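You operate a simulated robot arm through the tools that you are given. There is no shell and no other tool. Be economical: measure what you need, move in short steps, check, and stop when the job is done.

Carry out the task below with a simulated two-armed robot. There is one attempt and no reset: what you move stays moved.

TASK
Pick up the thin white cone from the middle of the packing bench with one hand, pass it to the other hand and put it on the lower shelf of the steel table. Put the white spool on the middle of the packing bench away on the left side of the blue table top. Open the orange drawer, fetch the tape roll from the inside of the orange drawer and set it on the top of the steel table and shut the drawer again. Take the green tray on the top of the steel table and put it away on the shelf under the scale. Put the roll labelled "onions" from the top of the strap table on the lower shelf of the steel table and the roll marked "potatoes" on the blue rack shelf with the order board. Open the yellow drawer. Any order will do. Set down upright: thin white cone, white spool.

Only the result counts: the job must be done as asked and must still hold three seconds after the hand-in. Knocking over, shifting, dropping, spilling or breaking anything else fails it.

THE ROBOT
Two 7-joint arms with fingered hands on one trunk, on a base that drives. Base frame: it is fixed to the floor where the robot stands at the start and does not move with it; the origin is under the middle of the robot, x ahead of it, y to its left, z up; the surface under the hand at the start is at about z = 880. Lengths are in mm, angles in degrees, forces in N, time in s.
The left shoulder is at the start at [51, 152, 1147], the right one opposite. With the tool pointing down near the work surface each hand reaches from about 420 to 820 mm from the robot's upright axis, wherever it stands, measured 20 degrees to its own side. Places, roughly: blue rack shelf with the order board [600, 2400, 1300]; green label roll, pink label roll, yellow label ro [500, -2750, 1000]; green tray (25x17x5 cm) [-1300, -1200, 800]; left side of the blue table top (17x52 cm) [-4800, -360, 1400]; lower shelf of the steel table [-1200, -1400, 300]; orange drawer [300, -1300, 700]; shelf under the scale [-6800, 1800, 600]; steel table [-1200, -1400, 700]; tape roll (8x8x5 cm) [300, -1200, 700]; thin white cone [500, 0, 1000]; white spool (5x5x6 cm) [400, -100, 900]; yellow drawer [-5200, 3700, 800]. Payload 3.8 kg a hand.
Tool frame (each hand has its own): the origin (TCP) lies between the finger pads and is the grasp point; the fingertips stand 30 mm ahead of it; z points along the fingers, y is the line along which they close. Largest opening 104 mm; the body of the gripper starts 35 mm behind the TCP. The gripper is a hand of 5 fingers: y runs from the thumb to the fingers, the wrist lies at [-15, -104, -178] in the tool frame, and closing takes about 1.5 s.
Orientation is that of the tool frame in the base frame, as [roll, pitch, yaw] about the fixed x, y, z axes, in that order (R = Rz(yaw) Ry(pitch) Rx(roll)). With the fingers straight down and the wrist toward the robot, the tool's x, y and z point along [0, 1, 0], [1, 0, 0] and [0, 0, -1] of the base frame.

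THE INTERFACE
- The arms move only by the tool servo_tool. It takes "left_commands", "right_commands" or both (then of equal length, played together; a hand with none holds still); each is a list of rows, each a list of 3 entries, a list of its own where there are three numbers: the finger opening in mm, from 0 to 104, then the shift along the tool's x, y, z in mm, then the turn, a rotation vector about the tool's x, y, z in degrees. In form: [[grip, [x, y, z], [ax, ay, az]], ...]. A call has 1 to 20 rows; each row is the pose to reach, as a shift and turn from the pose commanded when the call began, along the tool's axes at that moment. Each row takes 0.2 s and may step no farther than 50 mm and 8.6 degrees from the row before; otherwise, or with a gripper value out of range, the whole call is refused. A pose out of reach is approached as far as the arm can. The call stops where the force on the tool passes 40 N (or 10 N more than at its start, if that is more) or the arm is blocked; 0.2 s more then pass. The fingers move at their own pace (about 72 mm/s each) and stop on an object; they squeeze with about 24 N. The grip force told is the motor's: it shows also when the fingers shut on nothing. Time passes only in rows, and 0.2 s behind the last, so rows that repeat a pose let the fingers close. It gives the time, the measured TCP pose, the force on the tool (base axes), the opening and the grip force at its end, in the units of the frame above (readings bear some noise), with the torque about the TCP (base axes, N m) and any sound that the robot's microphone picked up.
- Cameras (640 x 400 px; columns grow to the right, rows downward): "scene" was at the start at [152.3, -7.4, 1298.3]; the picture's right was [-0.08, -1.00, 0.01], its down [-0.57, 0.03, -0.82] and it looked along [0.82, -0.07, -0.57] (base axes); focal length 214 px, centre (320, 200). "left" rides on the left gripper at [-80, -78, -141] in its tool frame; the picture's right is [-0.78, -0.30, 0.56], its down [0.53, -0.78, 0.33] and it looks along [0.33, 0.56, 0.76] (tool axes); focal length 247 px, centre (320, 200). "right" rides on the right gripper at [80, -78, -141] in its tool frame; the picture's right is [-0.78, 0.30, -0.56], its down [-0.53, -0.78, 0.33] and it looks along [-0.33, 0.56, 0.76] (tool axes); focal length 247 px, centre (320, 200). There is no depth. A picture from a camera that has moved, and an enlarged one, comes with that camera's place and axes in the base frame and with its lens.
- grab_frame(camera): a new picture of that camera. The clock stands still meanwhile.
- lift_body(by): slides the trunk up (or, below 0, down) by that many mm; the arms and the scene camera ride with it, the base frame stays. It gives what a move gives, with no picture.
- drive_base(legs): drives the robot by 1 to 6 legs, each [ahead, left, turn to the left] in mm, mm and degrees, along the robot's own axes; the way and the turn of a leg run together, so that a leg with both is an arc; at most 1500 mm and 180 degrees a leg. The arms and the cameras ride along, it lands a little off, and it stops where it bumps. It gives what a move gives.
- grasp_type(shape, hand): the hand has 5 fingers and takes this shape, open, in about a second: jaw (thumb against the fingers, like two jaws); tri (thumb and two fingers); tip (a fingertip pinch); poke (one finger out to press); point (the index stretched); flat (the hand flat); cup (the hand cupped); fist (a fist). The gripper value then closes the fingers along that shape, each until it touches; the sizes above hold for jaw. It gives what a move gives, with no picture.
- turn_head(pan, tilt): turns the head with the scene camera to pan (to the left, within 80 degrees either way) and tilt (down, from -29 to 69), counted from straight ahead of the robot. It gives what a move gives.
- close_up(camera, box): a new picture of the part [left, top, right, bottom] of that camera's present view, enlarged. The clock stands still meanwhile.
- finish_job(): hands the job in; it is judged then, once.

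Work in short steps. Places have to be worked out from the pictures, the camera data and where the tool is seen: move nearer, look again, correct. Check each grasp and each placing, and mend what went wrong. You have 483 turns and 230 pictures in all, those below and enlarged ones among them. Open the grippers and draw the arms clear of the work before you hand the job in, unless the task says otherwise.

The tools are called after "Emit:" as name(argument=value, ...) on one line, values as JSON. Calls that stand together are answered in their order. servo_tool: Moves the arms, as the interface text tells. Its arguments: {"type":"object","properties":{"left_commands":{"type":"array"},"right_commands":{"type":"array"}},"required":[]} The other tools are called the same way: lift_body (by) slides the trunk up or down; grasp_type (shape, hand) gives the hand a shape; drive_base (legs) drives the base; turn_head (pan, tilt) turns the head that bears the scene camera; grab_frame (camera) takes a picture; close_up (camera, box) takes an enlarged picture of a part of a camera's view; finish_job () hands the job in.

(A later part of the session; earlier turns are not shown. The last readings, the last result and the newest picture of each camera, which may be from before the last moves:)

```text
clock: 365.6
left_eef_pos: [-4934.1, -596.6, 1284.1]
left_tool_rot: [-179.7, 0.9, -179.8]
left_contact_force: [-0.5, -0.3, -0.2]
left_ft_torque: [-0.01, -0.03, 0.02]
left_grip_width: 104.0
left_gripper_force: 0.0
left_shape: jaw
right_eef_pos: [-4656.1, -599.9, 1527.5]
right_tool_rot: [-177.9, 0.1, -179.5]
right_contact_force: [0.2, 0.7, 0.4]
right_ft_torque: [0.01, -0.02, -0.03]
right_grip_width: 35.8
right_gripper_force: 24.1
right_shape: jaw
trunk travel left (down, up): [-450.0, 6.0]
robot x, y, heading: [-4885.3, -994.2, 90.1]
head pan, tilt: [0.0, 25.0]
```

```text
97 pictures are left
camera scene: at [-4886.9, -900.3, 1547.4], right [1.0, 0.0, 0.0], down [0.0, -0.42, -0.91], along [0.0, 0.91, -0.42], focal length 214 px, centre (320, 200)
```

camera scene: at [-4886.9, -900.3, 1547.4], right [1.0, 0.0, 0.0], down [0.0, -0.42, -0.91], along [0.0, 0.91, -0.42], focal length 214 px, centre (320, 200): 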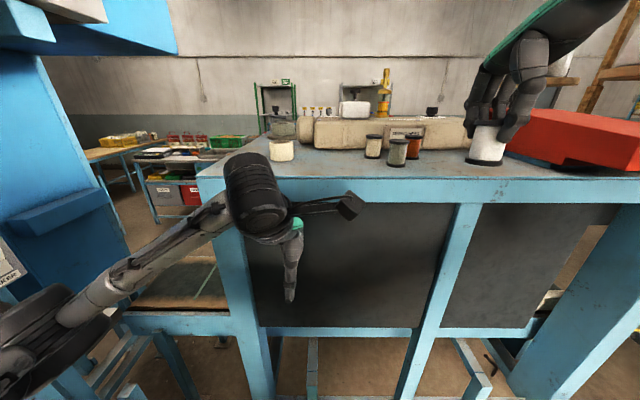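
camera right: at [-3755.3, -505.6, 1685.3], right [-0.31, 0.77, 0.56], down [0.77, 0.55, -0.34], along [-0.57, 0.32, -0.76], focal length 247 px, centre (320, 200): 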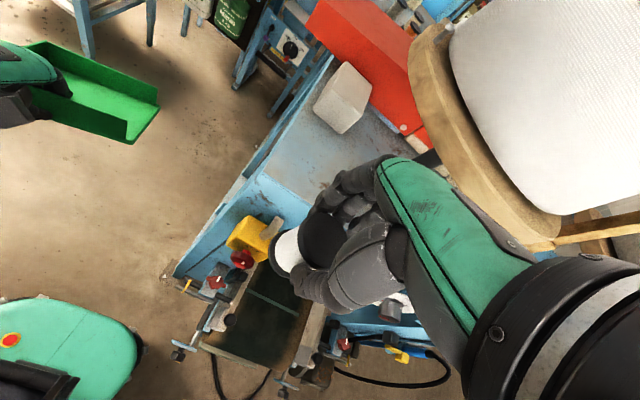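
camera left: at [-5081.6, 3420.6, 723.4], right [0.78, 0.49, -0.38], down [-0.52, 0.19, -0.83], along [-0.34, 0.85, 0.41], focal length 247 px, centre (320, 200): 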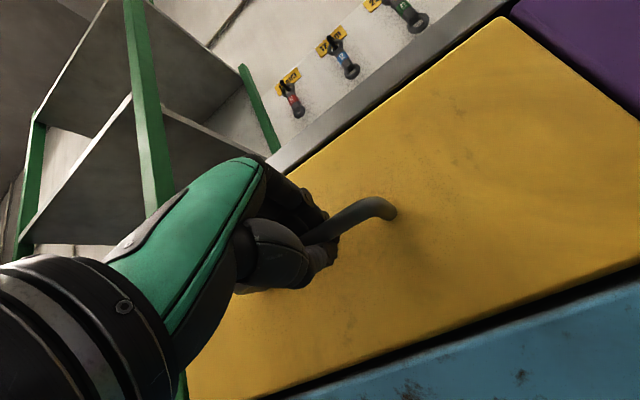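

Free spot between the cream item (-4991) and white spool (-4739): I bring the held spool above (-4865,-375).

Emit:
servo_tool(right_commands=[[15, [0, 0, -20], [0, 0, 0]], [15, [35, 25, -20], [0, 0, 0]], [15, [70, 55, -20], [0, 0, 0]], [15, [105, 90, -20], [0, 0, 0]], [15, [140, 125, -20], [0, 0, 0]], [15, [170, 160, -20], [0, 0, 0]], [15, [195, 195, -20], [0, 0, 0]], [15, [209, 225, -20], [0, 0, 0]], [15, [209, 225, -20], [0, 0, 0]]])

Emit:
grab_frame(camera="right")

Emit:
grab_frame(camera="scene")

```text
clock: 367.6
left_eef_pos: [-4931.7, -597.3, 1284.5]
left_tool_rot: [-179.8, 0.8, -179.9]
left_contact_force: [0.6, 0.7, -0.2]
left_ft_torque: [-0.02, 0.04, -0.02]
left_grip_width: 104.0
left_gripper_force: 0.0
left_shape: jaw
right_eef_pos: [-4859.8, -389.0, 1527.0]
right_tool_rot: [-177.7, -0.1, -179.5]
right_contact_force: [0.5, -0.2, -1.0]
right_ft_torque: [0.02, 0.01, -0.03]
right_grip_width: 35.9
right_gripper_force: 23.4
right_shape: jaw
right hand out of reach, approached as far as the arm can: row 8, 9
trunk travel left (down, up): [-450.0, 6.0]
robot x, y, heading: [-4879.9, -994.1, 90.3]
head pan, tilt: [0.0, 25.0]
```

```text
96 pictures are left
camera right: at [-4938.8, -460.8, 1670.2], right [0.77, 0.32, 0.54], down [0.54, -0.78, -0.3], along [0.33, 0.53, -0.78], focal length 247 px, centre (320, 200)
```

right: 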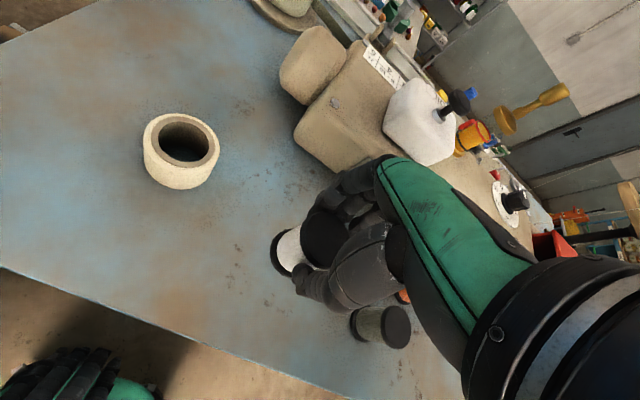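

```text
95 pictures are left
camera scene: at [-4883.1, -899.9, 1547.4], right [1.0, 0.0, 0.0], down [0.0, -0.42, -0.91], along [0.0, 0.91, -0.42], focal length 214 px, centre (320, 200)
```

scene: 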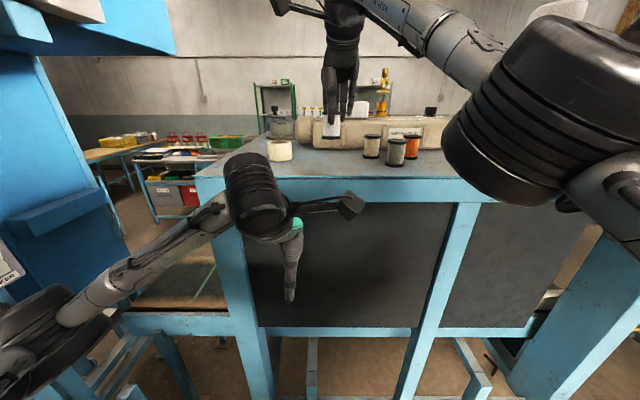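

Good position. I lower with small final steps until contact.

Emit:
servo_tool(right_commands=[[15, [0, 0, 20], [0, 0, 0]], [15, [0, 0, 40], [0, 0, 0]], [15, [0, 0, 46], [0, 0, 0]], [15, [0, 0, 50], [0, 0, 0]]])

Emit:
grab_frame(camera="right")

Emit:
close_up(camera="scene", box=[240, 90, 440, 210])

```text
clock: 368.6
left_eef_pos: [-4933.7, -597.3, 1284.2]
left_tool_rot: [-179.8, 0.9, -179.9]
left_contact_force: [0.3, 1.1, 0.0]
left_ft_torque: [0.02, -0.02, -0.01]
left_grip_width: 104.0
left_gripper_force: 0.1
left_shape: jaw
right_eef_pos: [-4862.2, -391.0, 1478.3]
right_tool_rot: [-177.7, 0.0, -179.4]
right_contact_force: [-0.1, 0.0, -0.6]
right_ft_torque: [0.02, -0.03, 0.02]
right_grip_width: 35.7
right_gripper_force: 23.9
right_shape: jaw
trunk travel left (down, up): [-450.0, 6.0]
robot x, y, heading: [-4883.9, -993.7, 90.1]
head pan, tilt: [0.0, 25.0]
```

```text
94 pictures are left
camera right: at [-4942.0, -462.2, 1620.4], right [0.77, 0.32, 0.54], down [0.54, -0.79, -0.3], along [0.33, 0.53, -0.78], focal length 247 px, centre (320, 200)
```

right: 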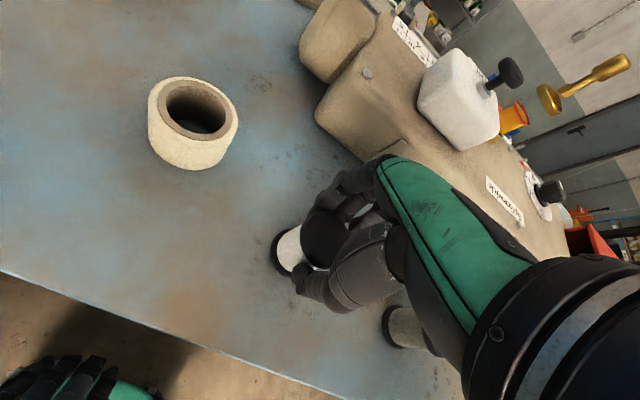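

```text
3.20 times, centred on (340, 150) of scene
camera zoom: at [-4885.9, -900.3, 1547.4], right [1.0, 0.0, 0.0], down [0.0, -0.42, -0.91], along [0.0, 0.91, -0.42], focal length 686 px, centre (256, 360)
```

zoom: 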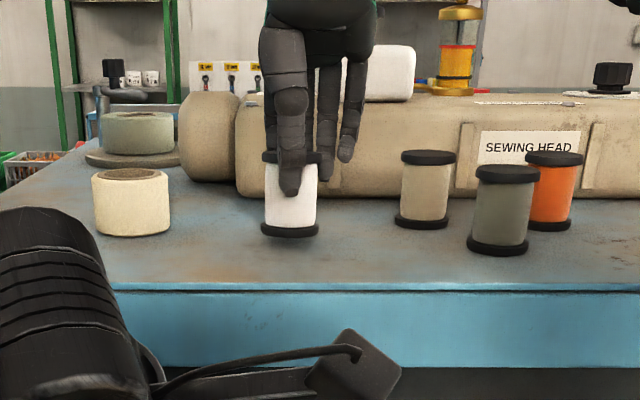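

About 10 mm to go. I lower in 3 mm steps.

Emit:
servo_tool(right_commands=[[15, [0, 0, 4], [0, 0, 0]], [15, [0, 0, 7], [0, 0, 0]], [15, [0, 0, 10], [0, 0, 0]], [15, [0, 0, 12], [0, 0, 0]], [15, [0, 0, 14], [0, 0, 0]]])

Emit:
close_up(camera="scene", box=[240, 90, 440, 210])

```text
clock: 369.8
left_eef_pos: [-4933.7, -599.8, 1284.9]
left_tool_rot: [-179.8, 0.8, -179.9]
left_contact_force: [-0.4, -0.6, -0.5]
left_ft_torque: [-0.01, 0.0, -0.03]
left_grip_width: 104.1
left_gripper_force: 0.0
left_shape: jaw
right_eef_pos: [-4861.5, -393.3, 1465.9]
right_tool_rot: [-178.0, -0.2, -179.6]
right_contact_force: [-1.5, 1.4, 18.3]
right_ft_torque: [0.48, 0.06, 0.01]
right_grip_width: 36.7
right_gripper_force: 23.6
right_shape: jaw
trunk travel left (down, up): [-450.0, 6.0]
robot x, y, heading: [-4881.5, -994.9, 90.4]
head pan, tilt: [0.0, 25.0]
```

```text
3.20 times, centred on (340, 150) of scene
camera zoom: at [-4885.6, -903.0, 1547.7], right [1.0, 0.0, 0.0], down [0.0, -0.42, -0.91], along [0.0, 0.91, -0.42], focal length 686 px, centre (256, 360)
```

zoom: 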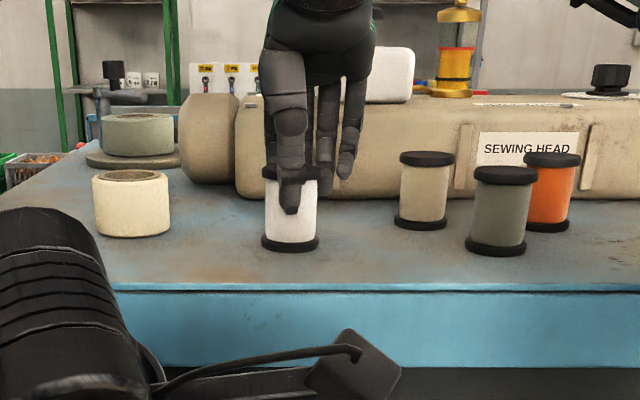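

Contact with 18 N; the spool stands. I open and rise.

Emit:
servo_tool(right_commands=[[30, [0, 0, -1], [0, 0, 0]], [45, [0, 0, -2], [0, 0, 0]], [60, [0, 0, -2], [0, 0, 0]], [80, [0, 0, -2], [0, 0, 0]], [100, [0, 0, -2], [0, 0, 0]], [104, [0, 0, -40], [0, 0, 0]], [104, [0, 0, -80], [0, 0, 0]], [104, [0, 0, -90], [0, 0, 0]]])

Emit:
close_up(camera="scene", box=[240, 90, 440, 210])

```text
clock: 371.6
left_eef_pos: [-4932.9, -598.1, 1283.3]
left_tool_rot: [-179.9, 1.0, -179.9]
left_contact_force: [0.2, 0.2, -0.5]
left_ft_torque: [-0.01, 0.01, 0.03]
left_grip_width: 103.9
left_gripper_force: 0.1
left_shape: jaw
right_eef_pos: [-4854.5, -395.3, 1541.9]
right_tool_rot: [-177.8, -0.1, -179.5]
right_contact_force: [1.0, -0.8, 1.0]
right_ft_torque: [-0.01, 0.0, -0.01]
right_grip_width: 103.8
right_gripper_force: 0.1
right_shape: jaw
right hand out of reach, approached as far as the arm can: row 7, 8
trunk travel left (down, up): [-450.0, 6.0]
robot x, y, heading: [-4885.1, -992.1, 90.3]
head pan, tilt: [0.0, 25.0]
```

```text
3.20 times, centred on (340, 150) of scene
camera zoom: at [-4885.0, -900.8, 1547.4], right [1.0, 0.0, 0.0], down [0.0, -0.42, -0.91], along [0.0, 0.91, -0.42], focal length 686 px, centre (256, 360)
```

zoom: 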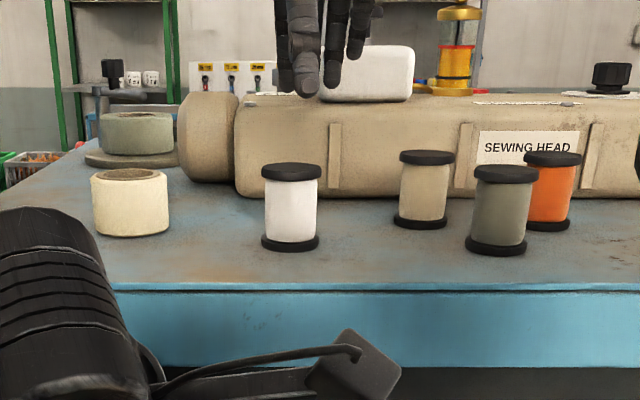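

The spool stands upright on the strip. I retract the right hand, then drive back out east toward the orange drawer.

Emit:
servo_tool(right_commands=[[104, [0, -40, 0], [0, 0, 0]], [104, [0, -80, 0], [0, 0, 0]], [104, [-20, -120, 0], [0, 0, 0]], [104, [-50, -155, 0], [0, 0, 0]], [104, [-85, -185, 0], [0, 0, 0]], [104, [-125, -205, 0], [0, 0, 0]], [104, [-170, -215, 0], [0, 0, 0]], [104, [-205, -220, 0], [0, 0, 0]]])

Emit:
drive_base(legs=[[0, -1060, 0], [200, -330, 0], [250, -500, 0], [250, -500, 0], [0, 0, -90], [1400, 0, 0]])

Emit:
lift_body(by=-200)

Emit:
turn_head(pan=-35, tilt=20)

Emit:
grab_frame(camera="scene")

```text
clock: 373.4
left_eef_pos: [-4931.7, -597.7, 1285.1]
left_tool_rot: [-179.9, 0.8, -179.8]
left_contact_force: [0.2, -0.7, -0.1]
left_ft_torque: [0.02, 0.03, 0.0]
left_grip_width: 103.8
left_gripper_force: 0.1
left_shape: jaw
right_eef_pos: [-4646.2, -615.5, 1547.6]
right_tool_rot: [-177.8, -0.1, -179.6]
right_contact_force: [0.1, 0.2, 0.3]
right_ft_torque: [0.03, 0.01, -0.01]
right_grip_width: 104.0
right_gripper_force: 0.1
right_shape: jaw
trunk travel left (down, up): [-450.0, 6.0]
robot x, y, heading: [-4882.8, -990.2, 90.3]
head pan, tilt: [0.0, 25.0]
```

```text
clock: 396.9
left_eef_pos: [-701.2, -205.5, 1285.2]
left_tool_rot: [-179.8, 0.8, 91.5]
left_contact_force: [0.3, 1.1, -0.2]
left_ft_torque: [0.01, -0.02, 0.0]
left_grip_width: 103.9
left_gripper_force: 0.0
left_shape: jaw
right_eef_pos: [-712.5, -492.0, 1549.2]
right_tool_rot: [-177.8, -0.2, 91.7]
right_contact_force: [-0.6, -0.1, -0.4]
right_ft_torque: [0.02, -0.01, 0.0]
right_grip_width: 103.8
right_gripper_force: 0.0
right_shape: jaw
trunk travel left (down, up): [-450.0, 6.0]
robot x, y, heading: [-1094.8, -261.4, 1.7]
head pan, tilt: [0.0, 25.0]
```

```text
clock: 399.1
left_eef_pos: [-702.1, -204.3, 1084.9]
left_tool_rot: [-179.8, 0.9, 91.5]
left_contact_force: [-0.8, -0.7, 0.2]
left_ft_torque: [0.0, 0.02, 0.0]
left_grip_width: 103.9
left_gripper_force: 0.1
left_shape: jaw
right_eef_pos: [-712.1, -491.6, 1349.8]
right_tool_rot: [-177.8, -0.1, 91.6]
right_contact_force: [-0.2, -0.2, -0.1]
right_ft_torque: [0.0, -0.02, -0.02]
right_grip_width: 103.6
right_gripper_force: 0.0
right_shape: jaw
trunk travel left (down, up): [-250.0, 206.0]
robot x, y, heading: [-1096.4, -261.8, 1.6]
head pan, tilt: [0.0, 25.0]
```

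```text
clock: 400.1
left_eef_pos: [-699.9, -205.6, 1083.9]
left_tool_rot: [-179.8, 0.9, 91.4]
left_contact_force: [-0.9, -0.7, -0.5]
left_ft_torque: [0.03, -0.01, 0.0]
left_grip_width: 103.7
left_gripper_force: 0.2
left_shape: jaw
right_eef_pos: [-711.1, -491.4, 1348.8]
right_tool_rot: [-177.7, -0.2, 91.7]
right_contact_force: [0.1, -0.5, 0.3]
right_ft_torque: [-0.03, 0.0, 0.01]
right_grip_width: 103.8
right_gripper_force: 0.1
right_shape: jaw
trunk travel left (down, up): [-250.0, 206.0]
robot x, y, heading: [-1092.5, -263.4, 1.5]
head pan, tilt: [-35.0, 20.0]
```

```text
90 pictures are left
camera scene: at [-967.0, -315.4, 1340.7], right [-0.55, -0.83, 0.06], down [-0.39, 0.19, -0.9], along [0.74, -0.52, -0.43], focal length 214 px, centre (320, 200)
```

scene: 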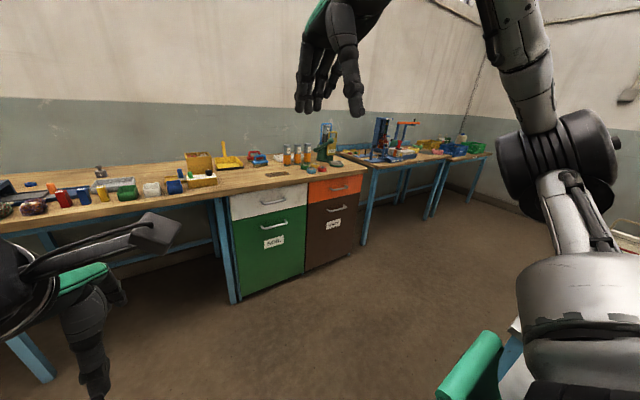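

The orange drawer's handle is near (165,-1286,750). I drive to stand in front of it, left hand aligned.

Emit:
drive_base(legs=[[520, 0, -1.6], [0, -1195, 0]])

Emit:
turn_head(pan=10, tilt=40)

Emit:
grab_frame(camera="scene")

```text
clock: 408.8
left_eef_pos: [-173.4, -1398.5, 1083.7]
left_tool_rot: [-179.9, 0.8, 89.9]
left_contact_force: [0.6, 0.1, 0.5]
left_ft_torque: [0.02, -0.02, -0.01]
left_grip_width: 103.8
left_gripper_force: 0.1
left_shape: jaw
right_eef_pos: [-191.1, -1683.7, 1349.8]
right_tool_rot: [-177.8, 0.0, 90.3]
right_contact_force: [-0.1, 0.7, -0.2]
right_ft_torque: [0.02, 0.01, 0.01]
right_grip_width: 103.8
right_gripper_force: 0.1
right_shape: jaw
trunk travel left (down, up): [-250.0, 206.0]
robot x, y, heading: [-573.7, -1447.8, -0.0]
head pan, tilt: [-35.0, 20.0]
```

```text
clock: 409.9
left_eef_pos: [-174.2, -1398.9, 1085.4]
left_tool_rot: [-179.9, 0.9, 89.9]
left_contact_force: [-0.6, -0.5, -0.4]
left_ft_torque: [0.03, 0.01, -0.02]
left_grip_width: 103.8
left_gripper_force: 0.1
left_shape: jaw
right_eef_pos: [-190.5, -1684.5, 1348.4]
right_tool_rot: [-177.8, -0.1, 90.5]
right_contact_force: [-0.6, -0.3, -0.8]
right_ft_torque: [0.02, 0.0, 0.02]
right_grip_width: 103.9
right_gripper_force: 0.1
right_shape: jaw
trunk travel left (down, up): [-250.0, 206.0]
robot x, y, heading: [-569.3, -1446.7, 0.4]
head pan, tilt: [10.0, 40.0]
```

```text
89 pictures are left
camera scene: at [-439.2, -1434.4, 1308.7], right [0.17, -0.98, -0.02], down [-0.72, -0.11, -0.69], along [0.68, 0.13, -0.72], focal length 214 px, centre (320, 200)
```

scene: 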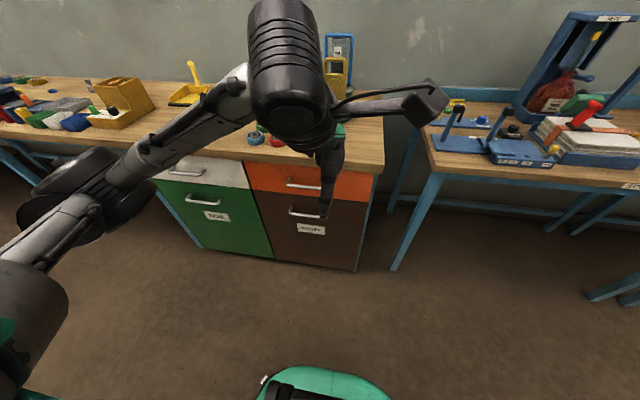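

I rotate the left hand to the forward-pointing handle pose, near the drawer.

Emit:
servo_tool(left_commands=[[104, [14, 3, 30], [-8, 0, 0]], [104, [28, 6, 60], [-16, 0, 0]], [104, [42, 9, 90], [-24, 0, 0]], [104, [56, 12, 120], [-32, 0, 0]], [104, [70, 15, 150], [-40, 0, 0]], [104, [84, 18, 180], [-48, 0, 0]], [90, [98, 21, 210], [-56, 0, 0]], [80, [112, 24, 240], [-64, 0, 0]], [70, [126, 27, 268], [-72, 0, 0]], [60, [137, 30, 294], [-80, 0, 0]], [60, [137, 30, 294], [-80, 0, 0]]])

Emit:
grab_frame(camera="left")

Emit:
grab_frame(camera="scene")

```text
clock: 412.3
left_eef_pos: [-145.8, -1269.2, 789.5]
left_tool_rot: [100.2, 0.9, 89.9]
left_contact_force: [-0.2, -1.0, -0.5]
left_ft_torque: [-0.02, 0.0, 0.0]
left_grip_width: 60.6
left_gripper_force: 0.1
left_shape: jaw
left hand out of reach, approached as far as the arm can: row 2, 3, 4
right_eef_pos: [-191.5, -1684.6, 1350.1]
right_tool_rot: [-177.9, 0.0, 90.3]
right_contact_force: [-0.4, -0.4, 0.3]
right_ft_torque: [-0.02, 0.02, 0.01]
right_grip_width: 103.8
right_gripper_force: 0.0
right_shape: jaw
trunk travel left (down, up): [-250.0, 206.0]
robot x, y, heading: [-569.9, -1454.2, -0.0]
head pan, tilt: [10.0, 40.0]
```

```text
88 pictures are left
camera left: at [-298.4, -1350.1, 739.2], right [0.5, -0.78, -0.38], down [0.19, 0.52, -0.83], along [0.85, 0.34, 0.41], focal length 247 px, centre (320, 200)
```

left: 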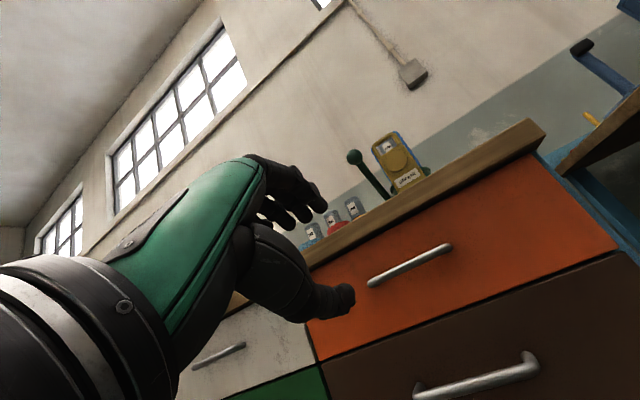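

```text
87 pictures are left
camera scene: at [-439.5, -1434.3, 1308.7], right [0.17, -0.98, -0.02], down [-0.72, -0.11, -0.69], along [0.68, 0.13, -0.72], focal length 214 px, centre (320, 200)
```

scene: 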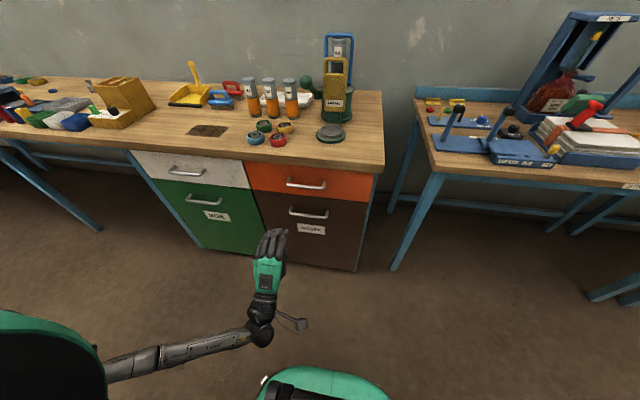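

Bar at (154,-1270,761). I drive 65 mm ahead and extend the hand toward the bar.

Emit:
drive_base(legs=[[65, 0, 0]])

Emit:
servo_tool(left_commands=[[60, [0, -18, 45], [0, 0, 0]], [60, [0, -10, 90], [0, 0, 0]], [60, [0, -2, 135], [0, 0, 0]], [60, [0, 4, 175], [0, 0, 0]], [60, [0, 4, 175], [0, 0, 0]]])

Emit:
grab_frame(camera="left")

```text
clock: 413.3
left_eef_pos: [-83.2, -1268.2, 790.0]
left_tool_rot: [100.2, 0.9, 89.9]
left_contact_force: [0.6, 0.4, 0.5]
left_ft_torque: [0.0, 0.05, 0.04]
left_grip_width: 60.6
left_gripper_force: 0.1
left_shape: jaw
right_eef_pos: [-128.9, -1684.7, 1349.4]
right_tool_rot: [-177.9, 0.0, 90.3]
right_contact_force: [0.2, -0.3, -0.7]
right_ft_torque: [0.04, -0.02, 0.0]
right_grip_width: 103.8
right_gripper_force: 0.1
right_shape: jaw
trunk travel left (down, up): [-250.0, 206.0]
robot x, y, heading: [-504.6, -1449.1, 0.3]
head pan, tilt: [10.0, 40.0]
```

```text
clock: 414.5
left_eef_pos: [90.7, -1269.3, 762.8]
left_tool_rot: [100.3, 1.0, 89.9]
left_contact_force: [-0.8, 0.2, 0.3]
left_ft_torque: [-0.01, -0.01, 0.0]
left_grip_width: 60.3
left_gripper_force: 0.1
left_shape: jaw
right_eef_pos: [-128.2, -1684.1, 1350.3]
right_tool_rot: [-177.8, 0.0, 90.4]
right_contact_force: [0.6, -0.4, -0.2]
right_ft_torque: [-0.06, -0.01, 0.01]
right_grip_width: 103.9
right_gripper_force: 0.1
right_shape: jaw
trunk travel left (down, up): [-250.0, 206.0]
robot x, y, heading: [-507.4, -1448.4, 0.0]
head pan, tilt: [10.0, 40.0]
```

```text
86 pictures are left
camera left: at [-62.1, -1351.1, 712.7], right [0.5, -0.78, -0.38], down [0.19, 0.52, -0.83], along [0.85, 0.34, 0.41], focal length 247 px, centre (320, 200)
```

left: 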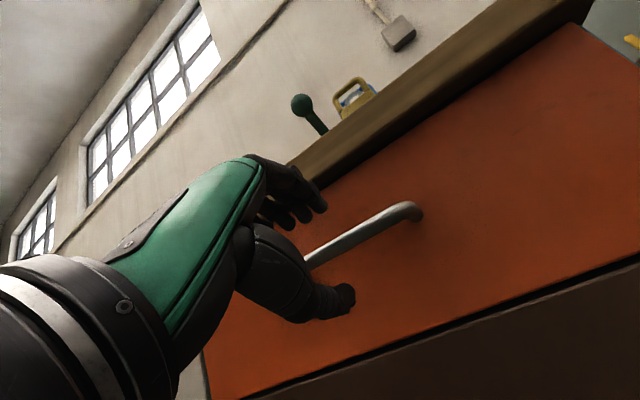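

Same picture as with the yellow drawer. I advance 43 mm, close, and pull back by arm.

Emit:
servo_tool(left_commands=[[60, [0, 4, 22], [0, 0, 0]], [60, [0, 6, 43], [0, 0, 0]], [40, [0, 6, 43], [0, 0, 0]], [20, [0, 6, 43], [0, 0, 0]], [0, [0, 6, 43], [0, 0, 0]], [0, [0, 6, 43], [0, 0, 0]], [0, [0, 6, 43], [0, 0, 0]], [0, [0, 2.5, 23], [0, 0, 0]], [0, [0, -1, 3], [0, 0, 0]], [0, [0, -5, -17], [0, 0, 0]], [0, [0, -8.5, -37], [0, 0, 0]], [0, [0, -12, -57], [0, 0, 0]]])

Emit:
grab_frame(camera="scene")

```text
clock: 417.1
left_eef_pos: [31.7, -1269.9, 759.4]
left_tool_rot: [100.3, 0.9, 90.0]
left_contact_force: [-1.0, -1.2, -0.9]
left_ft_torque: [0.13, 0.0, -0.05]
left_grip_width: 3.1
left_gripper_force: 23.5
left_shape: jaw
left hand out of reach, approached as far as the arm can: row 2, 3, 4, 5, 6, 7
right_eef_pos: [-127.5, -1683.9, 1349.0]
right_tool_rot: [-177.8, 0.1, 90.4]
right_contact_force: [-0.4, 0.7, 0.5]
right_ft_torque: [-0.01, -0.02, 0.0]
right_grip_width: 103.7
right_gripper_force: 0.1
right_shape: jaw
trunk travel left (down, up): [-250.0, 206.0]
robot x, y, heading: [-501.7, -1447.9, -0.1]
head pan, tilt: [10.0, 40.0]
```

```text
85 pictures are left
camera scene: at [-376.2, -1434.4, 1308.7], right [0.17, -0.98, -0.02], down [-0.71, -0.11, -0.69], along [0.68, 0.13, -0.72], focal length 214 px, centre (320, 200)
```

scene: 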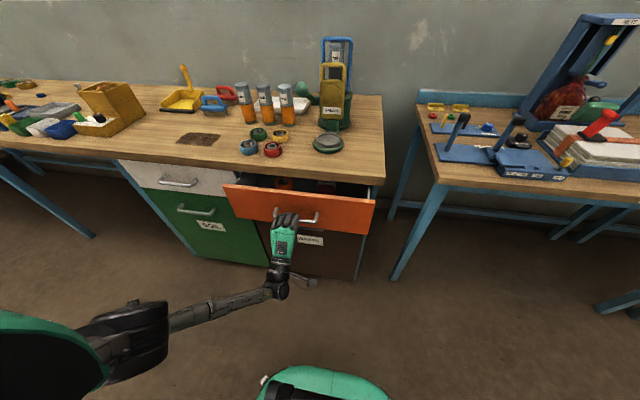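

Opening. I pull another 160 mm.

Emit:
servo_tool(left_commands=[[0, [0, -3.5, -20], [0, 0, 0]], [0, [0, -7, -40], [0, 0, 0]], [0, [0, -10.5, -60], [0, 0, 0]], [0, [0, -14, -80], [0, 0, 0]], [0, [0, -17.5, -100], [0, 0, 0]], [0, [0, -21, -120], [0, 0, 0]], [0, [0, -24, -138], [0, 0, 0]], [0, [0, -28, -158], [0, 0, 0]], [0, [0, -28, -158], [0, 0, 0]]])

Emit:
grab_frame(camera="scene")

```text
clock: 419.1
left_eef_pos: [-127.6, -1267.9, 760.4]
left_tool_rot: [100.4, 0.9, 90.0]
left_contact_force: [-0.1, -2.6, -10.0]
left_ft_torque: [0.07, 0.08, -0.01]
left_grip_width: 3.0
left_gripper_force: 23.8
left_shape: jaw
right_eef_pos: [-127.1, -1683.8, 1349.0]
right_tool_rot: [-177.6, -0.1, 90.4]
right_contact_force: [0.3, 0.1, 0.4]
right_ft_torque: [-0.02, 0.0, -0.01]
right_grip_width: 104.0
right_gripper_force: 0.2
right_shape: jaw
trunk travel left (down, up): [-250.0, 206.0]
robot x, y, heading: [-505.9, -1446.8, 0.3]
head pan, tilt: [10.0, 40.0]
```

```text
84 pictures are left
camera scene: at [-374.7, -1434.2, 1308.5], right [0.17, -0.98, -0.02], down [-0.72, -0.11, -0.69], along [0.68, 0.13, -0.72], focal length 214 px, centre (320, 200)
```

scene: 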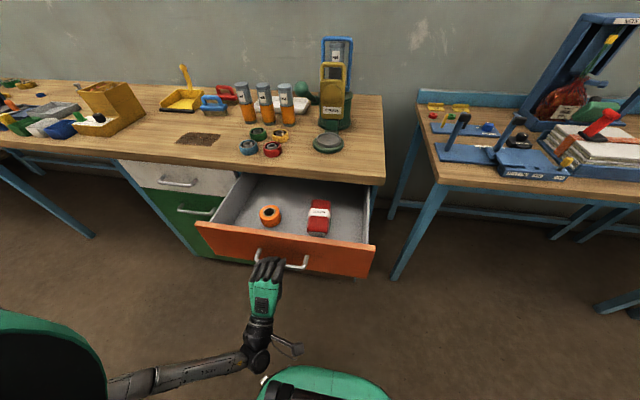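

Drawer open ~265 mm; the orange tape roll is inside. I pull another 55 mm by base for better access.

Emit:
drive_base(legs=[[-55, 0, 0]])

Emit:
grab_frame(camera="scene")

```text
clock: 420.1
left_eef_pos: [-178.2, -1268.9, 760.0]
left_tool_rot: [100.4, 0.9, 90.1]
left_contact_force: [1.3, 0.4, -6.7]
left_ft_torque: [0.06, 0.04, -0.04]
left_grip_width: 3.2
left_gripper_force: 24.4
left_shape: jaw
right_eef_pos: [-178.2, -1685.2, 1347.7]
right_tool_rot: [-177.6, -0.1, 90.4]
right_contact_force: [-0.3, 0.1, 0.0]
right_ft_torque: [0.05, -0.03, 0.01]
right_grip_width: 103.7
right_gripper_force: 0.0
right_shape: jaw
trunk travel left (down, up): [-250.0, 206.0]
robot x, y, heading: [-559.2, -1450.6, 0.1]
head pan, tilt: [10.0, 40.0]
```

```text
83 pictures are left
camera scene: at [-426.2, -1434.9, 1308.3], right [0.17, -0.98, -0.02], down [-0.72, -0.11, -0.69], along [0.67, 0.13, -0.73], focal length 214 px, centre (320, 200)
```

scene: 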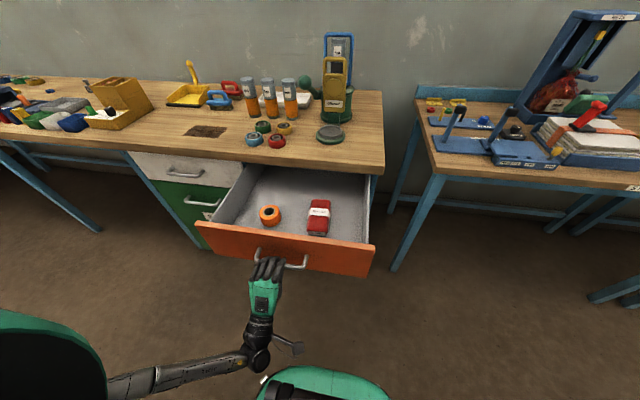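

I release the handle, retreat, and return the hand to fingers-down above the drawer.

Emit:
servo_tool(left_commands=[[30, [0, 0, 0], [0, 0, 0]], [60, [0, 0, 0], [0, 0, 0]], [70, [0, 0, 0], [0, 0, 0]], [70, [0, -7, -30], [0, 0, 0]], [70, [0, -12, -55], [0, 0, 0]], [70, [0, -12, -55], [0, 0, 0]]])

Emit:
servo_tool(left_commands=[[80, [0, 30, -5], [8, 0, 0]], [90, [0, 60, -10], [16, 0, 0]], [104, [0, 90, -15], [24, 0, 0]], [104, [0, 120, -20], [32, 0, 0]], [104, [0, 150, -25], [40, 0, 0]], [104, [0, 180, -25], [48, 0, 0]], [104, [0, 210, -20], [56, 0, 0]], [104, [0, 240, -10], [64, 0, 0]], [104, [0, 270, 5], [72, 0, 0]], [104, [0, 300, 20], [80, 0, 0]], [104, [0, 300, 20], [80, 0, 0]]])

```text
clock: 421.5
left_eef_pos: [-231.1, -1261.7, 761.4]
left_tool_rot: [99.7, 0.0, 90.5]
left_contact_force: [0.3, 0.7, -0.2]
left_ft_torque: [-0.01, 0.01, 0.01]
left_grip_width: 69.8
left_gripper_force: 0.0
left_shape: jaw
right_eef_pos: [-181.3, -1684.4, 1349.5]
right_tool_rot: [-177.6, 0.0, 90.3]
right_contact_force: [-0.2, 0.0, 0.1]
right_ft_torque: [0.0, -0.02, 0.0]
right_grip_width: 103.5
right_gripper_force: 0.0
right_shape: jaw
trunk travel left (down, up): [-250.0, 206.0]
robot x, y, heading: [-560.0, -1448.3, 0.3]
head pan, tilt: [10.0, 40.0]
```

```text
clock: 423.9
left_eef_pos: [-163.9, -1262.6, 1053.2]
left_tool_rot: [-179.8, 0.9, 90.1]
left_contact_force: [0.0, -0.4, 0.0]
left_ft_torque: [0.0, 0.01, 0.01]
left_grip_width: 103.8
left_gripper_force: 0.1
left_shape: jaw
left hand out of reach, approached as far as the arm can: row 5, 6, 7, 8, 9
right_eef_pos: [-180.6, -1683.3, 1348.8]
right_tool_rot: [-177.7, -0.1, 90.4]
right_contact_force: [-0.4, 0.0, 0.2]
right_ft_torque: [0.0, 0.0, 0.01]
right_grip_width: 103.8
right_gripper_force: 0.1
right_shape: jaw
trunk travel left (down, up): [-250.0, 206.0]
robot x, y, heading: [-560.8, -1450.3, 0.1]
head pan, tilt: [10.0, 40.0]
```

I move above the tape roll and look with the hand camera.

Emit:
servo_tool(left_commands=[[104, [20, 38, 20], [0, 0, 0]], [104, [40, 76, 40], [0, 0, 0]], [104, [60, 114, 60], [0, 0, 0]], [104, [80, 150, 85], [0, 0, 0]], [104, [90, 176, 115], [0, 0, 0]], [104, [90, 176, 115], [0, 0, 0]]])

Emit:
grab_frame(camera="left")

Emit:
grab_frame(camera="scene")

```text
clock: 425.3
left_eef_pos: [11.4, -1174.5, 931.9]
left_tool_rot: [-179.9, 0.9, 90.0]
left_contact_force: [0.3, -0.3, 0.0]
left_ft_torque: [-0.03, 0.01, 0.02]
left_grip_width: 104.0
left_gripper_force: 0.1
left_shape: jaw
right_eef_pos: [-181.7, -1684.2, 1350.6]
right_tool_rot: [-177.8, -0.1, 90.5]
right_contact_force: [0.5, -0.9, -0.8]
right_ft_torque: [-0.02, 0.02, -0.01]
right_grip_width: 103.8
right_gripper_force: 0.1
right_shape: jaw
trunk travel left (down, up): [-250.0, 206.0]
robot x, y, heading: [-559.8, -1448.1, 0.1]
head pan, tilt: [10.0, 40.0]
```

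```text
82 pictures are left
camera left: at [-66.0, -1253.1, 1075.3], right [-0.3, -0.78, -0.54], down [-0.78, 0.53, -0.34], along [0.55, 0.32, -0.77], focal length 247 px, centre (320, 200)
```

left: 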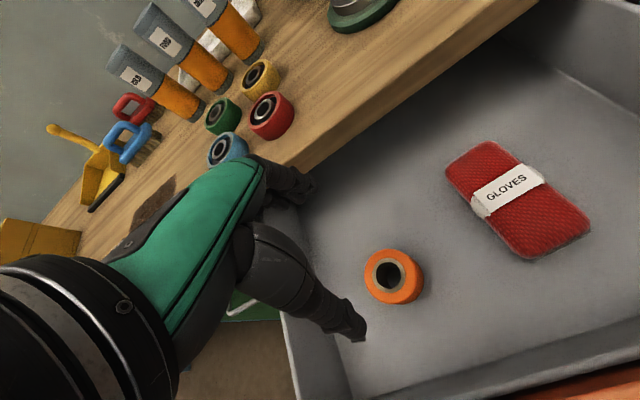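

```text
81 pictures are left
camera scene: at [-429.7, -1434.5, 1308.8], right [0.17, -0.98, -0.02], down [-0.71, -0.11, -0.69], along [0.68, 0.13, -0.72], focal length 214 px, centre (320, 200)
```

scene: 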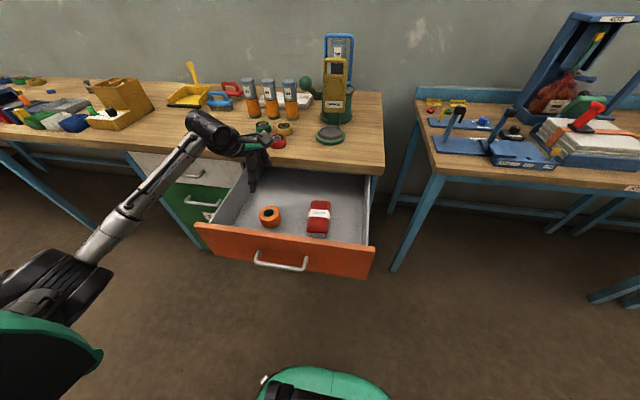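

Tape centre ≈(10,-1172), top z≈745. I descend to z≈734 and close.

Emit:
servo_tool(left_commands=[[104, [2, -1, 45], [0, 0, 0]], [104, [2, -1, 90], [0, 0, 0]], [104, [2, -1, 135], [0, 0, 0]], [104, [2, -1, 175], [0, 0, 0]], [104, [2, -1, 198], [0, 0, 0]], [104, [2, -1, 198], [0, 0, 0]]])

Emit:
grab_frame(camera="left")

```text
clock: 426.7
left_eef_pos: [10.6, -1177.0, 735.0]
left_tool_rot: [-179.8, 0.9, 90.1]
left_contact_force: [0.7, 0.0, -0.1]
left_ft_torque: [0.01, 0.0, 0.01]
left_grip_width: 104.0
left_gripper_force: 0.0
left_shape: jaw
right_eef_pos: [-181.6, -1684.8, 1349.0]
right_tool_rot: [-177.9, 0.0, 90.4]
right_contact_force: [0.4, -0.1, -0.2]
right_ft_torque: [0.0, -0.03, 0.02]
right_grip_width: 103.7
right_gripper_force: 0.0
right_shape: jaw
trunk travel left (down, up): [-250.0, 206.0]
robot x, y, heading: [-560.0, -1447.8, 0.1]
head pan, tilt: [10.0, 40.0]
```

```text
80 pictures are left
camera left: at [-67.0, -1255.1, 877.9], right [-0.3, -0.79, -0.54], down [-0.78, 0.53, -0.34], along [0.55, 0.32, -0.77], focal length 247 px, centre (320, 200)
```

left: 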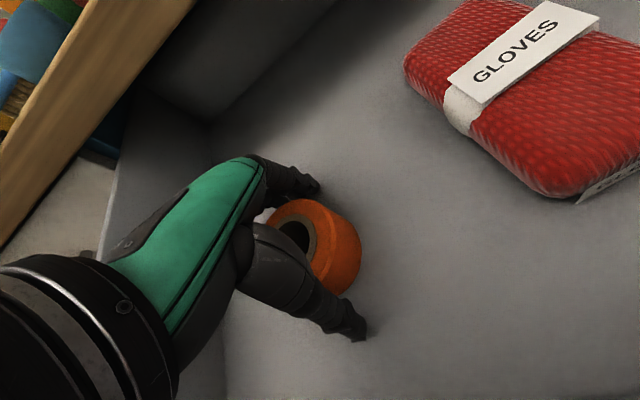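

Well centred. I close.

Emit:
servo_tool(left_commands=[[90, [0, 0, 0], [0, 0, 0]], [75, [0, 0, 0], [0, 0, 0]], [55, [0, 0, 0], [0, 0, 0]], [45, [0, 0, 0], [0, 0, 0]], [40, [0, 0, 0], [0, 0, 0]], [40, [0, 0, 0], [0, 0, 0]], [40, [0, 0, -40], [0, 0, 0]], [40, [0, 0, -80], [0, 0, 0]], [40, [0, 0, -120], [0, 0, 0]], [40, [0, 0, -170], [0, 0, 0]], [40, [0, 0, -220], [0, 0, 0]], [40, [0, 0, -250], [0, 0, 0]]])

Emit:
grab_frame(camera="left")

```text
clock: 429.3
left_eef_pos: [10.7, -1171.6, 988.7]
left_tool_rot: [-179.8, 0.9, 90.1]
left_contact_force: [-0.4, -0.4, -0.6]
left_ft_torque: [0.03, -0.01, 0.0]
left_grip_width: 60.4
left_gripper_force: 24.8
left_shape: jaw
right_eef_pos: [-181.3, -1685.8, 1348.4]
right_tool_rot: [-177.8, 0.1, 90.4]
right_contact_force: [-0.3, 0.4, -1.0]
right_ft_torque: [0.02, -0.03, -0.01]
right_grip_width: 103.8
right_gripper_force: 0.1
right_shape: jaw
trunk travel left (down, up): [-250.0, 206.0]
robot x, y, heading: [-558.9, -1446.8, 0.2]
head pan, tilt: [10.0, 40.0]
```

```text
79 pictures are left
camera left: at [-66.9, -1250.4, 1130.9], right [-0.3, -0.79, -0.54], down [-0.78, 0.53, -0.34], along [0.55, 0.32, -0.77], focal length 247 px, centre (320, 200)
```

left: 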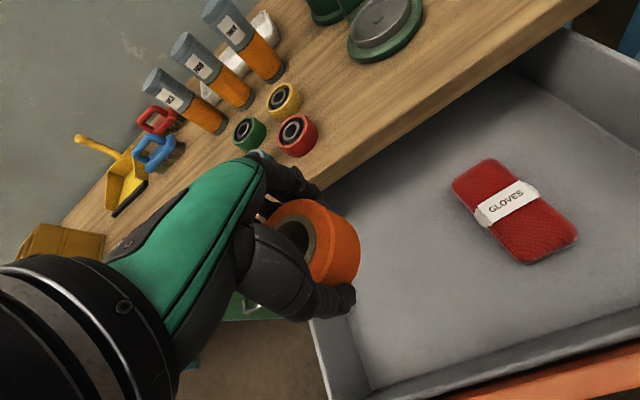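

The tape is held. To shut the drawer I'll push its front with the right hand: first retract the left, reposition the base, and lower the right hand in front of the panel.

Emit:
servo_tool(left_commands=[[40, [0, -35, -30], [0, 0, 0]], [40, [0, -70, -60], [0, 0, 0]], [40, [0, -105, -90], [0, 0, 0]], [40, [0, -140, -120], [0, 0, 0]]])

Emit:
drive_base(legs=[[-50, 180, 0]])

Emit:
servo_tool(right_commands=[[60, [12, 0, 48], [0, 0, 0]], [20, [24, 0, 96], [0, 0, 0]], [0, [36, 0, 144], [0, 0, 0]], [0, [48, 0, 192], [0, 0, 0]], [0, [60, 0, 240], [0, 0, 0]], [0, [72, 0, 288], [0, 0, 0]], [0, [84, 0, 336], [0, 0, 0]], [0, [96, 0, 384], [0, 0, 0]], [0, [108, 0, 432], [0, 0, 0]], [0, [120, 0, 480], [0, 0, 0]], [0, [130, 0, 528], [0, 0, 0]], [0, [137, 0, 575], [0, 0, 0]], [0, [137, 0, 575], [0, 0, 0]]])

Emit:
grab_frame(camera="scene")

```text
clock: 430.3
left_eef_pos: [-130.2, -1170.9, 1107.6]
left_tool_rot: [-179.9, 0.9, 90.1]
left_contact_force: [-0.4, -0.5, -0.5]
left_ft_torque: [-0.01, 0.01, 0.01]
left_grip_width: 60.2
left_gripper_force: 24.3
left_shape: jaw
right_eef_pos: [-181.5, -1684.1, 1349.8]
right_tool_rot: [-177.7, 0.1, 90.3]
right_contact_force: [-0.4, -0.6, 0.6]
right_ft_torque: [0.0, -0.04, -0.01]
right_grip_width: 103.9
right_gripper_force: 0.0
right_shape: jaw
trunk travel left (down, up): [-250.0, 206.0]
robot x, y, heading: [-560.4, -1448.1, 0.3]
head pan, tilt: [10.0, 40.0]
```

```text
clock: 431.8
left_eef_pos: [-179.5, -991.3, 1107.0]
left_tool_rot: [-179.7, 1.0, 90.0]
left_contact_force: [0.3, -0.1, 0.1]
left_ft_torque: [-0.03, -0.01, 0.0]
left_grip_width: 60.0
left_gripper_force: 24.4
left_shape: jaw
right_eef_pos: [-230.4, -1506.5, 1348.9]
right_tool_rot: [-177.6, -0.1, 90.2]
right_contact_force: [0.3, -0.2, 0.4]
right_ft_torque: [0.01, -0.01, -0.02]
right_grip_width: 103.9
right_gripper_force: 0.0
right_shape: jaw
trunk travel left (down, up): [-250.0, 206.0]
robot x, y, heading: [-609.8, -1266.2, 0.3]
head pan, tilt: [10.0, 40.0]
```

```text
clock: 434.6
left_eef_pos: [-179.7, -990.7, 1107.8]
left_tool_rot: [-180.0, 0.9, 90.0]
left_contact_force: [0.0, -0.2, -0.2]
left_ft_torque: [-0.01, -0.03, -0.01]
left_grip_width: 60.1
left_gripper_force: 24.1
left_shape: jaw
right_eef_pos: [-256.2, -1368.6, 775.6]
right_tool_rot: [-177.7, -0.1, 90.3]
right_contact_force: [0.2, -0.4, 0.1]
right_ft_torque: [0.0, 0.0, 0.0]
right_grip_width: 0.0
right_gripper_force: 23.7
right_shape: jaw
right hand out of reach, approached as far as the arm can: row 6, 7, 8, 9
trunk travel left (down, up): [-250.0, 206.0]
robot x, y, heading: [-608.7, -1268.1, -0.1]
head pan, tilt: [10.0, 40.0]
```

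```text
78 pictures are left
camera scene: at [-480.6, -1254.5, 1308.8], right [0.17, -0.98, -0.02], down [-0.71, -0.11, -0.69], along [0.68, 0.13, -0.72], focal length 214 px, centre (320, 200)
```

scene: 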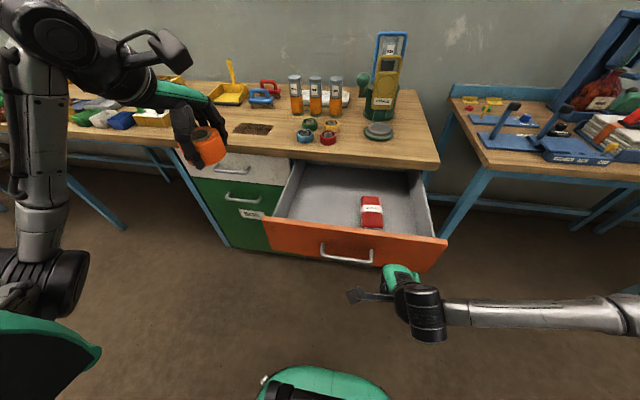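

The right hand is before the panel. I drive forward to push it shut.

Emit:
drive_base(legs=[[250, 0, 0]])

Emit:
grab_frame(camera="scene")

```text
clock: 436.4
left_eef_pos: [71.0, -991.2, 1106.9]
left_tool_rot: [-179.9, 0.9, 90.2]
left_contact_force: [0.6, -0.2, -0.4]
left_ft_torque: [-0.01, 0.02, 0.0]
left_grip_width: 60.2
left_gripper_force: 23.8
left_shape: jaw
right_eef_pos: [-4.7, -1366.8, 775.2]
right_tool_rot: [-177.8, -0.1, 90.5]
right_contact_force: [0.2, -0.2, 0.0]
right_ft_torque: [-0.02, -0.01, 0.03]
right_grip_width: 0.2
right_gripper_force: 24.1
right_shape: jaw
trunk travel left (down, up): [-250.0, 206.0]
robot x, y, heading: [-360.5, -1271.0, -0.1]
head pan, tilt: [10.0, 40.0]
```

```text
77 pictures are left
camera scene: at [-228.9, -1253.4, 1308.8], right [0.17, -0.98, -0.02], down [-0.71, -0.11, -0.69], along [0.68, 0.13, -0.72], focal length 214 px, centre (320, 200)
```

scene: 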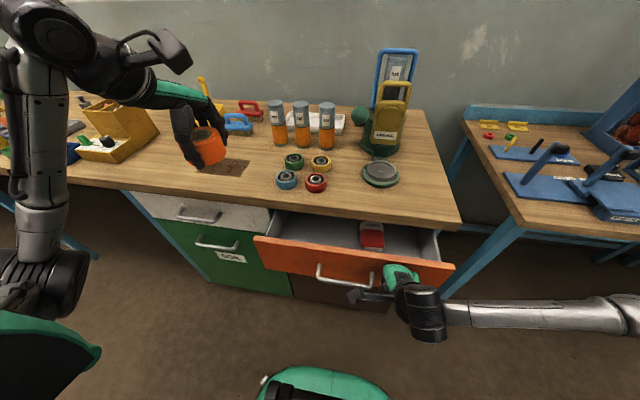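

The hand body would hit the bench overhang if I push further like this. I back off and pitch the hand forward to push with the fingertips.

Emit:
drive_base(legs=[[-200, 0, 0]])

Emit:
servo_tool(right_commands=[[0, [0, 8, 0], [-8, 0, 0]], [0, [0, 16, 0], [-16, 0, 0]], [0, [0, 24, 0], [-24, 0, 0]], [0, [0, 32, 0], [-32, 0, 0]], [0, [0, 40, 0], [-40, 0, 0]], [0, [0, 50, 0], [-48, 0, 0]], [0, [0, 60, 0], [-56, 0, 0]], [0, [0, 70, 0], [-64, 0, 0]], [0, [0, 80, 0], [-72, 0, 0]], [0, [0, 90, 0], [-78, 0, 0]], [0, [0, 90, 0], [-78, 0, 0]]])

Emit:
grab_frame(camera="scene")

```text
clock: 438.0
left_eef_pos: [-128.6, -990.9, 1107.3]
left_tool_rot: [-179.8, 0.9, 90.1]
left_contact_force: [0.6, 1.0, -0.9]
left_ft_torque: [0.02, -0.01, 0.01]
left_grip_width: 60.4
left_gripper_force: 24.0
left_shape: jaw
right_eef_pos: [-203.6, -1367.1, 775.1]
right_tool_rot: [-177.7, -0.1, 90.5]
right_contact_force: [-0.8, 0.5, 0.8]
right_ft_torque: [-0.01, 0.01, -0.01]
right_grip_width: 0.0
right_gripper_force: 24.1
right_shape: jaw
trunk travel left (down, up): [-250.0, 206.0]
robot x, y, heading: [-557.2, -1268.3, 0.2]
head pan, tilt: [10.0, 40.0]
```

```text
clock: 440.4
left_eef_pos: [-127.4, -990.1, 1106.9]
left_tool_rot: [-179.8, 0.9, 90.1]
left_contact_force: [-0.4, 0.4, 0.4]
left_ft_torque: [0.03, 0.01, -0.01]
left_grip_width: 60.3
left_gripper_force: 23.8
left_shape: jaw
right_eef_pos: [-67.4, -1197.8, 953.1]
right_tool_rot: [109.3, -0.5, 88.1]
right_contact_force: [0.8, -0.4, -0.1]
right_ft_torque: [0.04, 0.03, 0.0]
right_grip_width: 0.0
right_gripper_force: 24.0
right_shape: jaw
right hand out of reach, approached as far as the arm can: row 1, 2, 3, 4, 5, 6, 7, 8, 9, 10, 11
trunk travel left (down, up): [-250.0, 206.0]
robot x, y, heading: [-557.6, -1266.9, -0.0]
head pan, tilt: [10.0, 40.0]
```

```text
76 pictures are left
camera scene: at [-427.8, -1254.1, 1308.7], right [0.18, -0.98, -0.02], down [-0.72, -0.11, -0.69], along [0.68, 0.14, -0.72], focal length 214 px, centre (320, 200)
```

scene: 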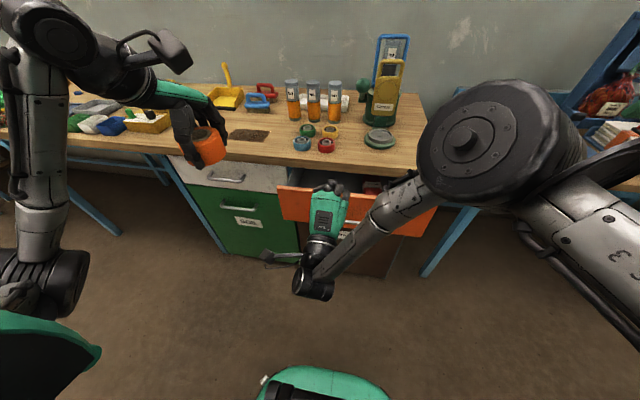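

The right arm took a bad branch. I reverse the rotation while raising it.

Emit:
servo_tool(right_commands=[[0, [0, 18, -12], [8, 0, 0]], [0, [0, 36, -24], [16, 0, 0]], [0, [0, 54, -36], [24, 0, 0]], [0, [0, 73, -49], [32, 0, 0]], [0, [0, 91, -61], [40, 0, 0]], [0, [0, 110, -74], [48, 0, 0]], [0, [0, 128, -86], [56, 0, 0]], [0, [0, 146, -98], [64, 0, 0]], [0, [0, 165, -110], [72, 0, 0]], [0, [0, 185, -123], [78, 0, 0]], [0, [0, 201, -135], [78, 0, 0]]])

```text
clock: 442.8
left_eef_pos: [-128.7, -989.7, 1107.1]
left_tool_rot: [-179.9, 0.8, 90.1]
left_contact_force: [0.2, -0.1, -0.8]
left_ft_torque: [0.01, 0.01, -0.05]
left_grip_width: 60.4
left_gripper_force: 23.9
left_shape: jaw
right_eef_pos: [-130.3, -1198.8, 1189.2]
right_tool_rot: [-172.4, -0.4, 88.3]
right_contact_force: [-1.1, -0.6, 0.0]
right_ft_torque: [0.0, -0.01, 0.01]
right_grip_width: 0.0
right_gripper_force: 24.0
right_shape: jaw
trunk travel left (down, up): [-250.0, 206.0]
robot x, y, heading: [-558.2, -1270.9, 0.2]
head pan, tilt: [10.0, 40.0]
```

Recovered. I move the right hand back to its own side.

Emit:
servo_tool(right_commands=[[0, [-45, 0, 15], [-1, 0, 0]], [0, [-90, 0, 30], [-2, 0, 0]], [0, [-135, 0, 45], [-3, 0, 0]], [0, [-180, 0, 60], [-4, 0, 0]], [0, [-225, 0, 80], [-5, 0, 0]], [0, [-262, 0, 100], [-6, 0, 0]], [0, [-262, 0, 100], [-7, 0, 0]]])

Emit:
grab_frame(camera="scene")

```text
clock: 444.4
left_eef_pos: [-128.3, -989.0, 1106.2]
left_tool_rot: [-179.8, 0.9, 90.2]
left_contact_force: [-0.7, -0.8, -0.6]
left_ft_torque: [0.0, 0.01, 0.0]
left_grip_width: 60.4
left_gripper_force: 23.9
left_shape: jaw
right_eef_pos: [-151.8, -1458.5, 1086.5]
right_tool_rot: [-179.6, -0.5, 88.1]
right_contact_force: [-0.4, 1.4, 0.5]
right_ft_torque: [-0.04, 0.02, -0.01]
right_grip_width: 0.0
right_gripper_force: 23.7
right_shape: jaw
trunk travel left (down, up): [-250.0, 206.0]
robot x, y, heading: [-558.2, -1268.6, 0.2]
head pan, tilt: [10.0, 40.0]
```

```text
75 pictures are left
camera scene: at [-427.5, -1253.2, 1308.6], right [0.18, -0.98, -0.02], down [-0.72, -0.11, -0.69], along [0.68, 0.13, -0.72], focal length 214 px, centre (320, 200)
```

scene: 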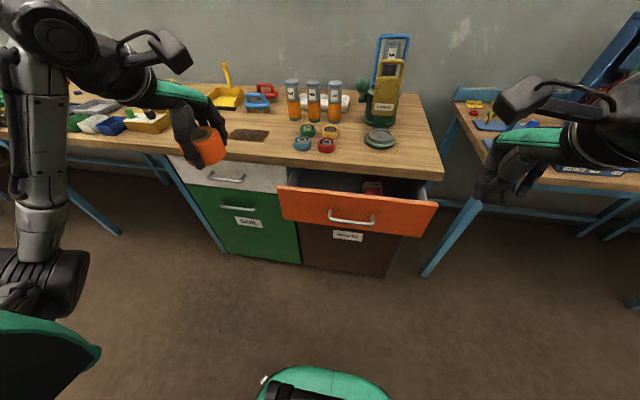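

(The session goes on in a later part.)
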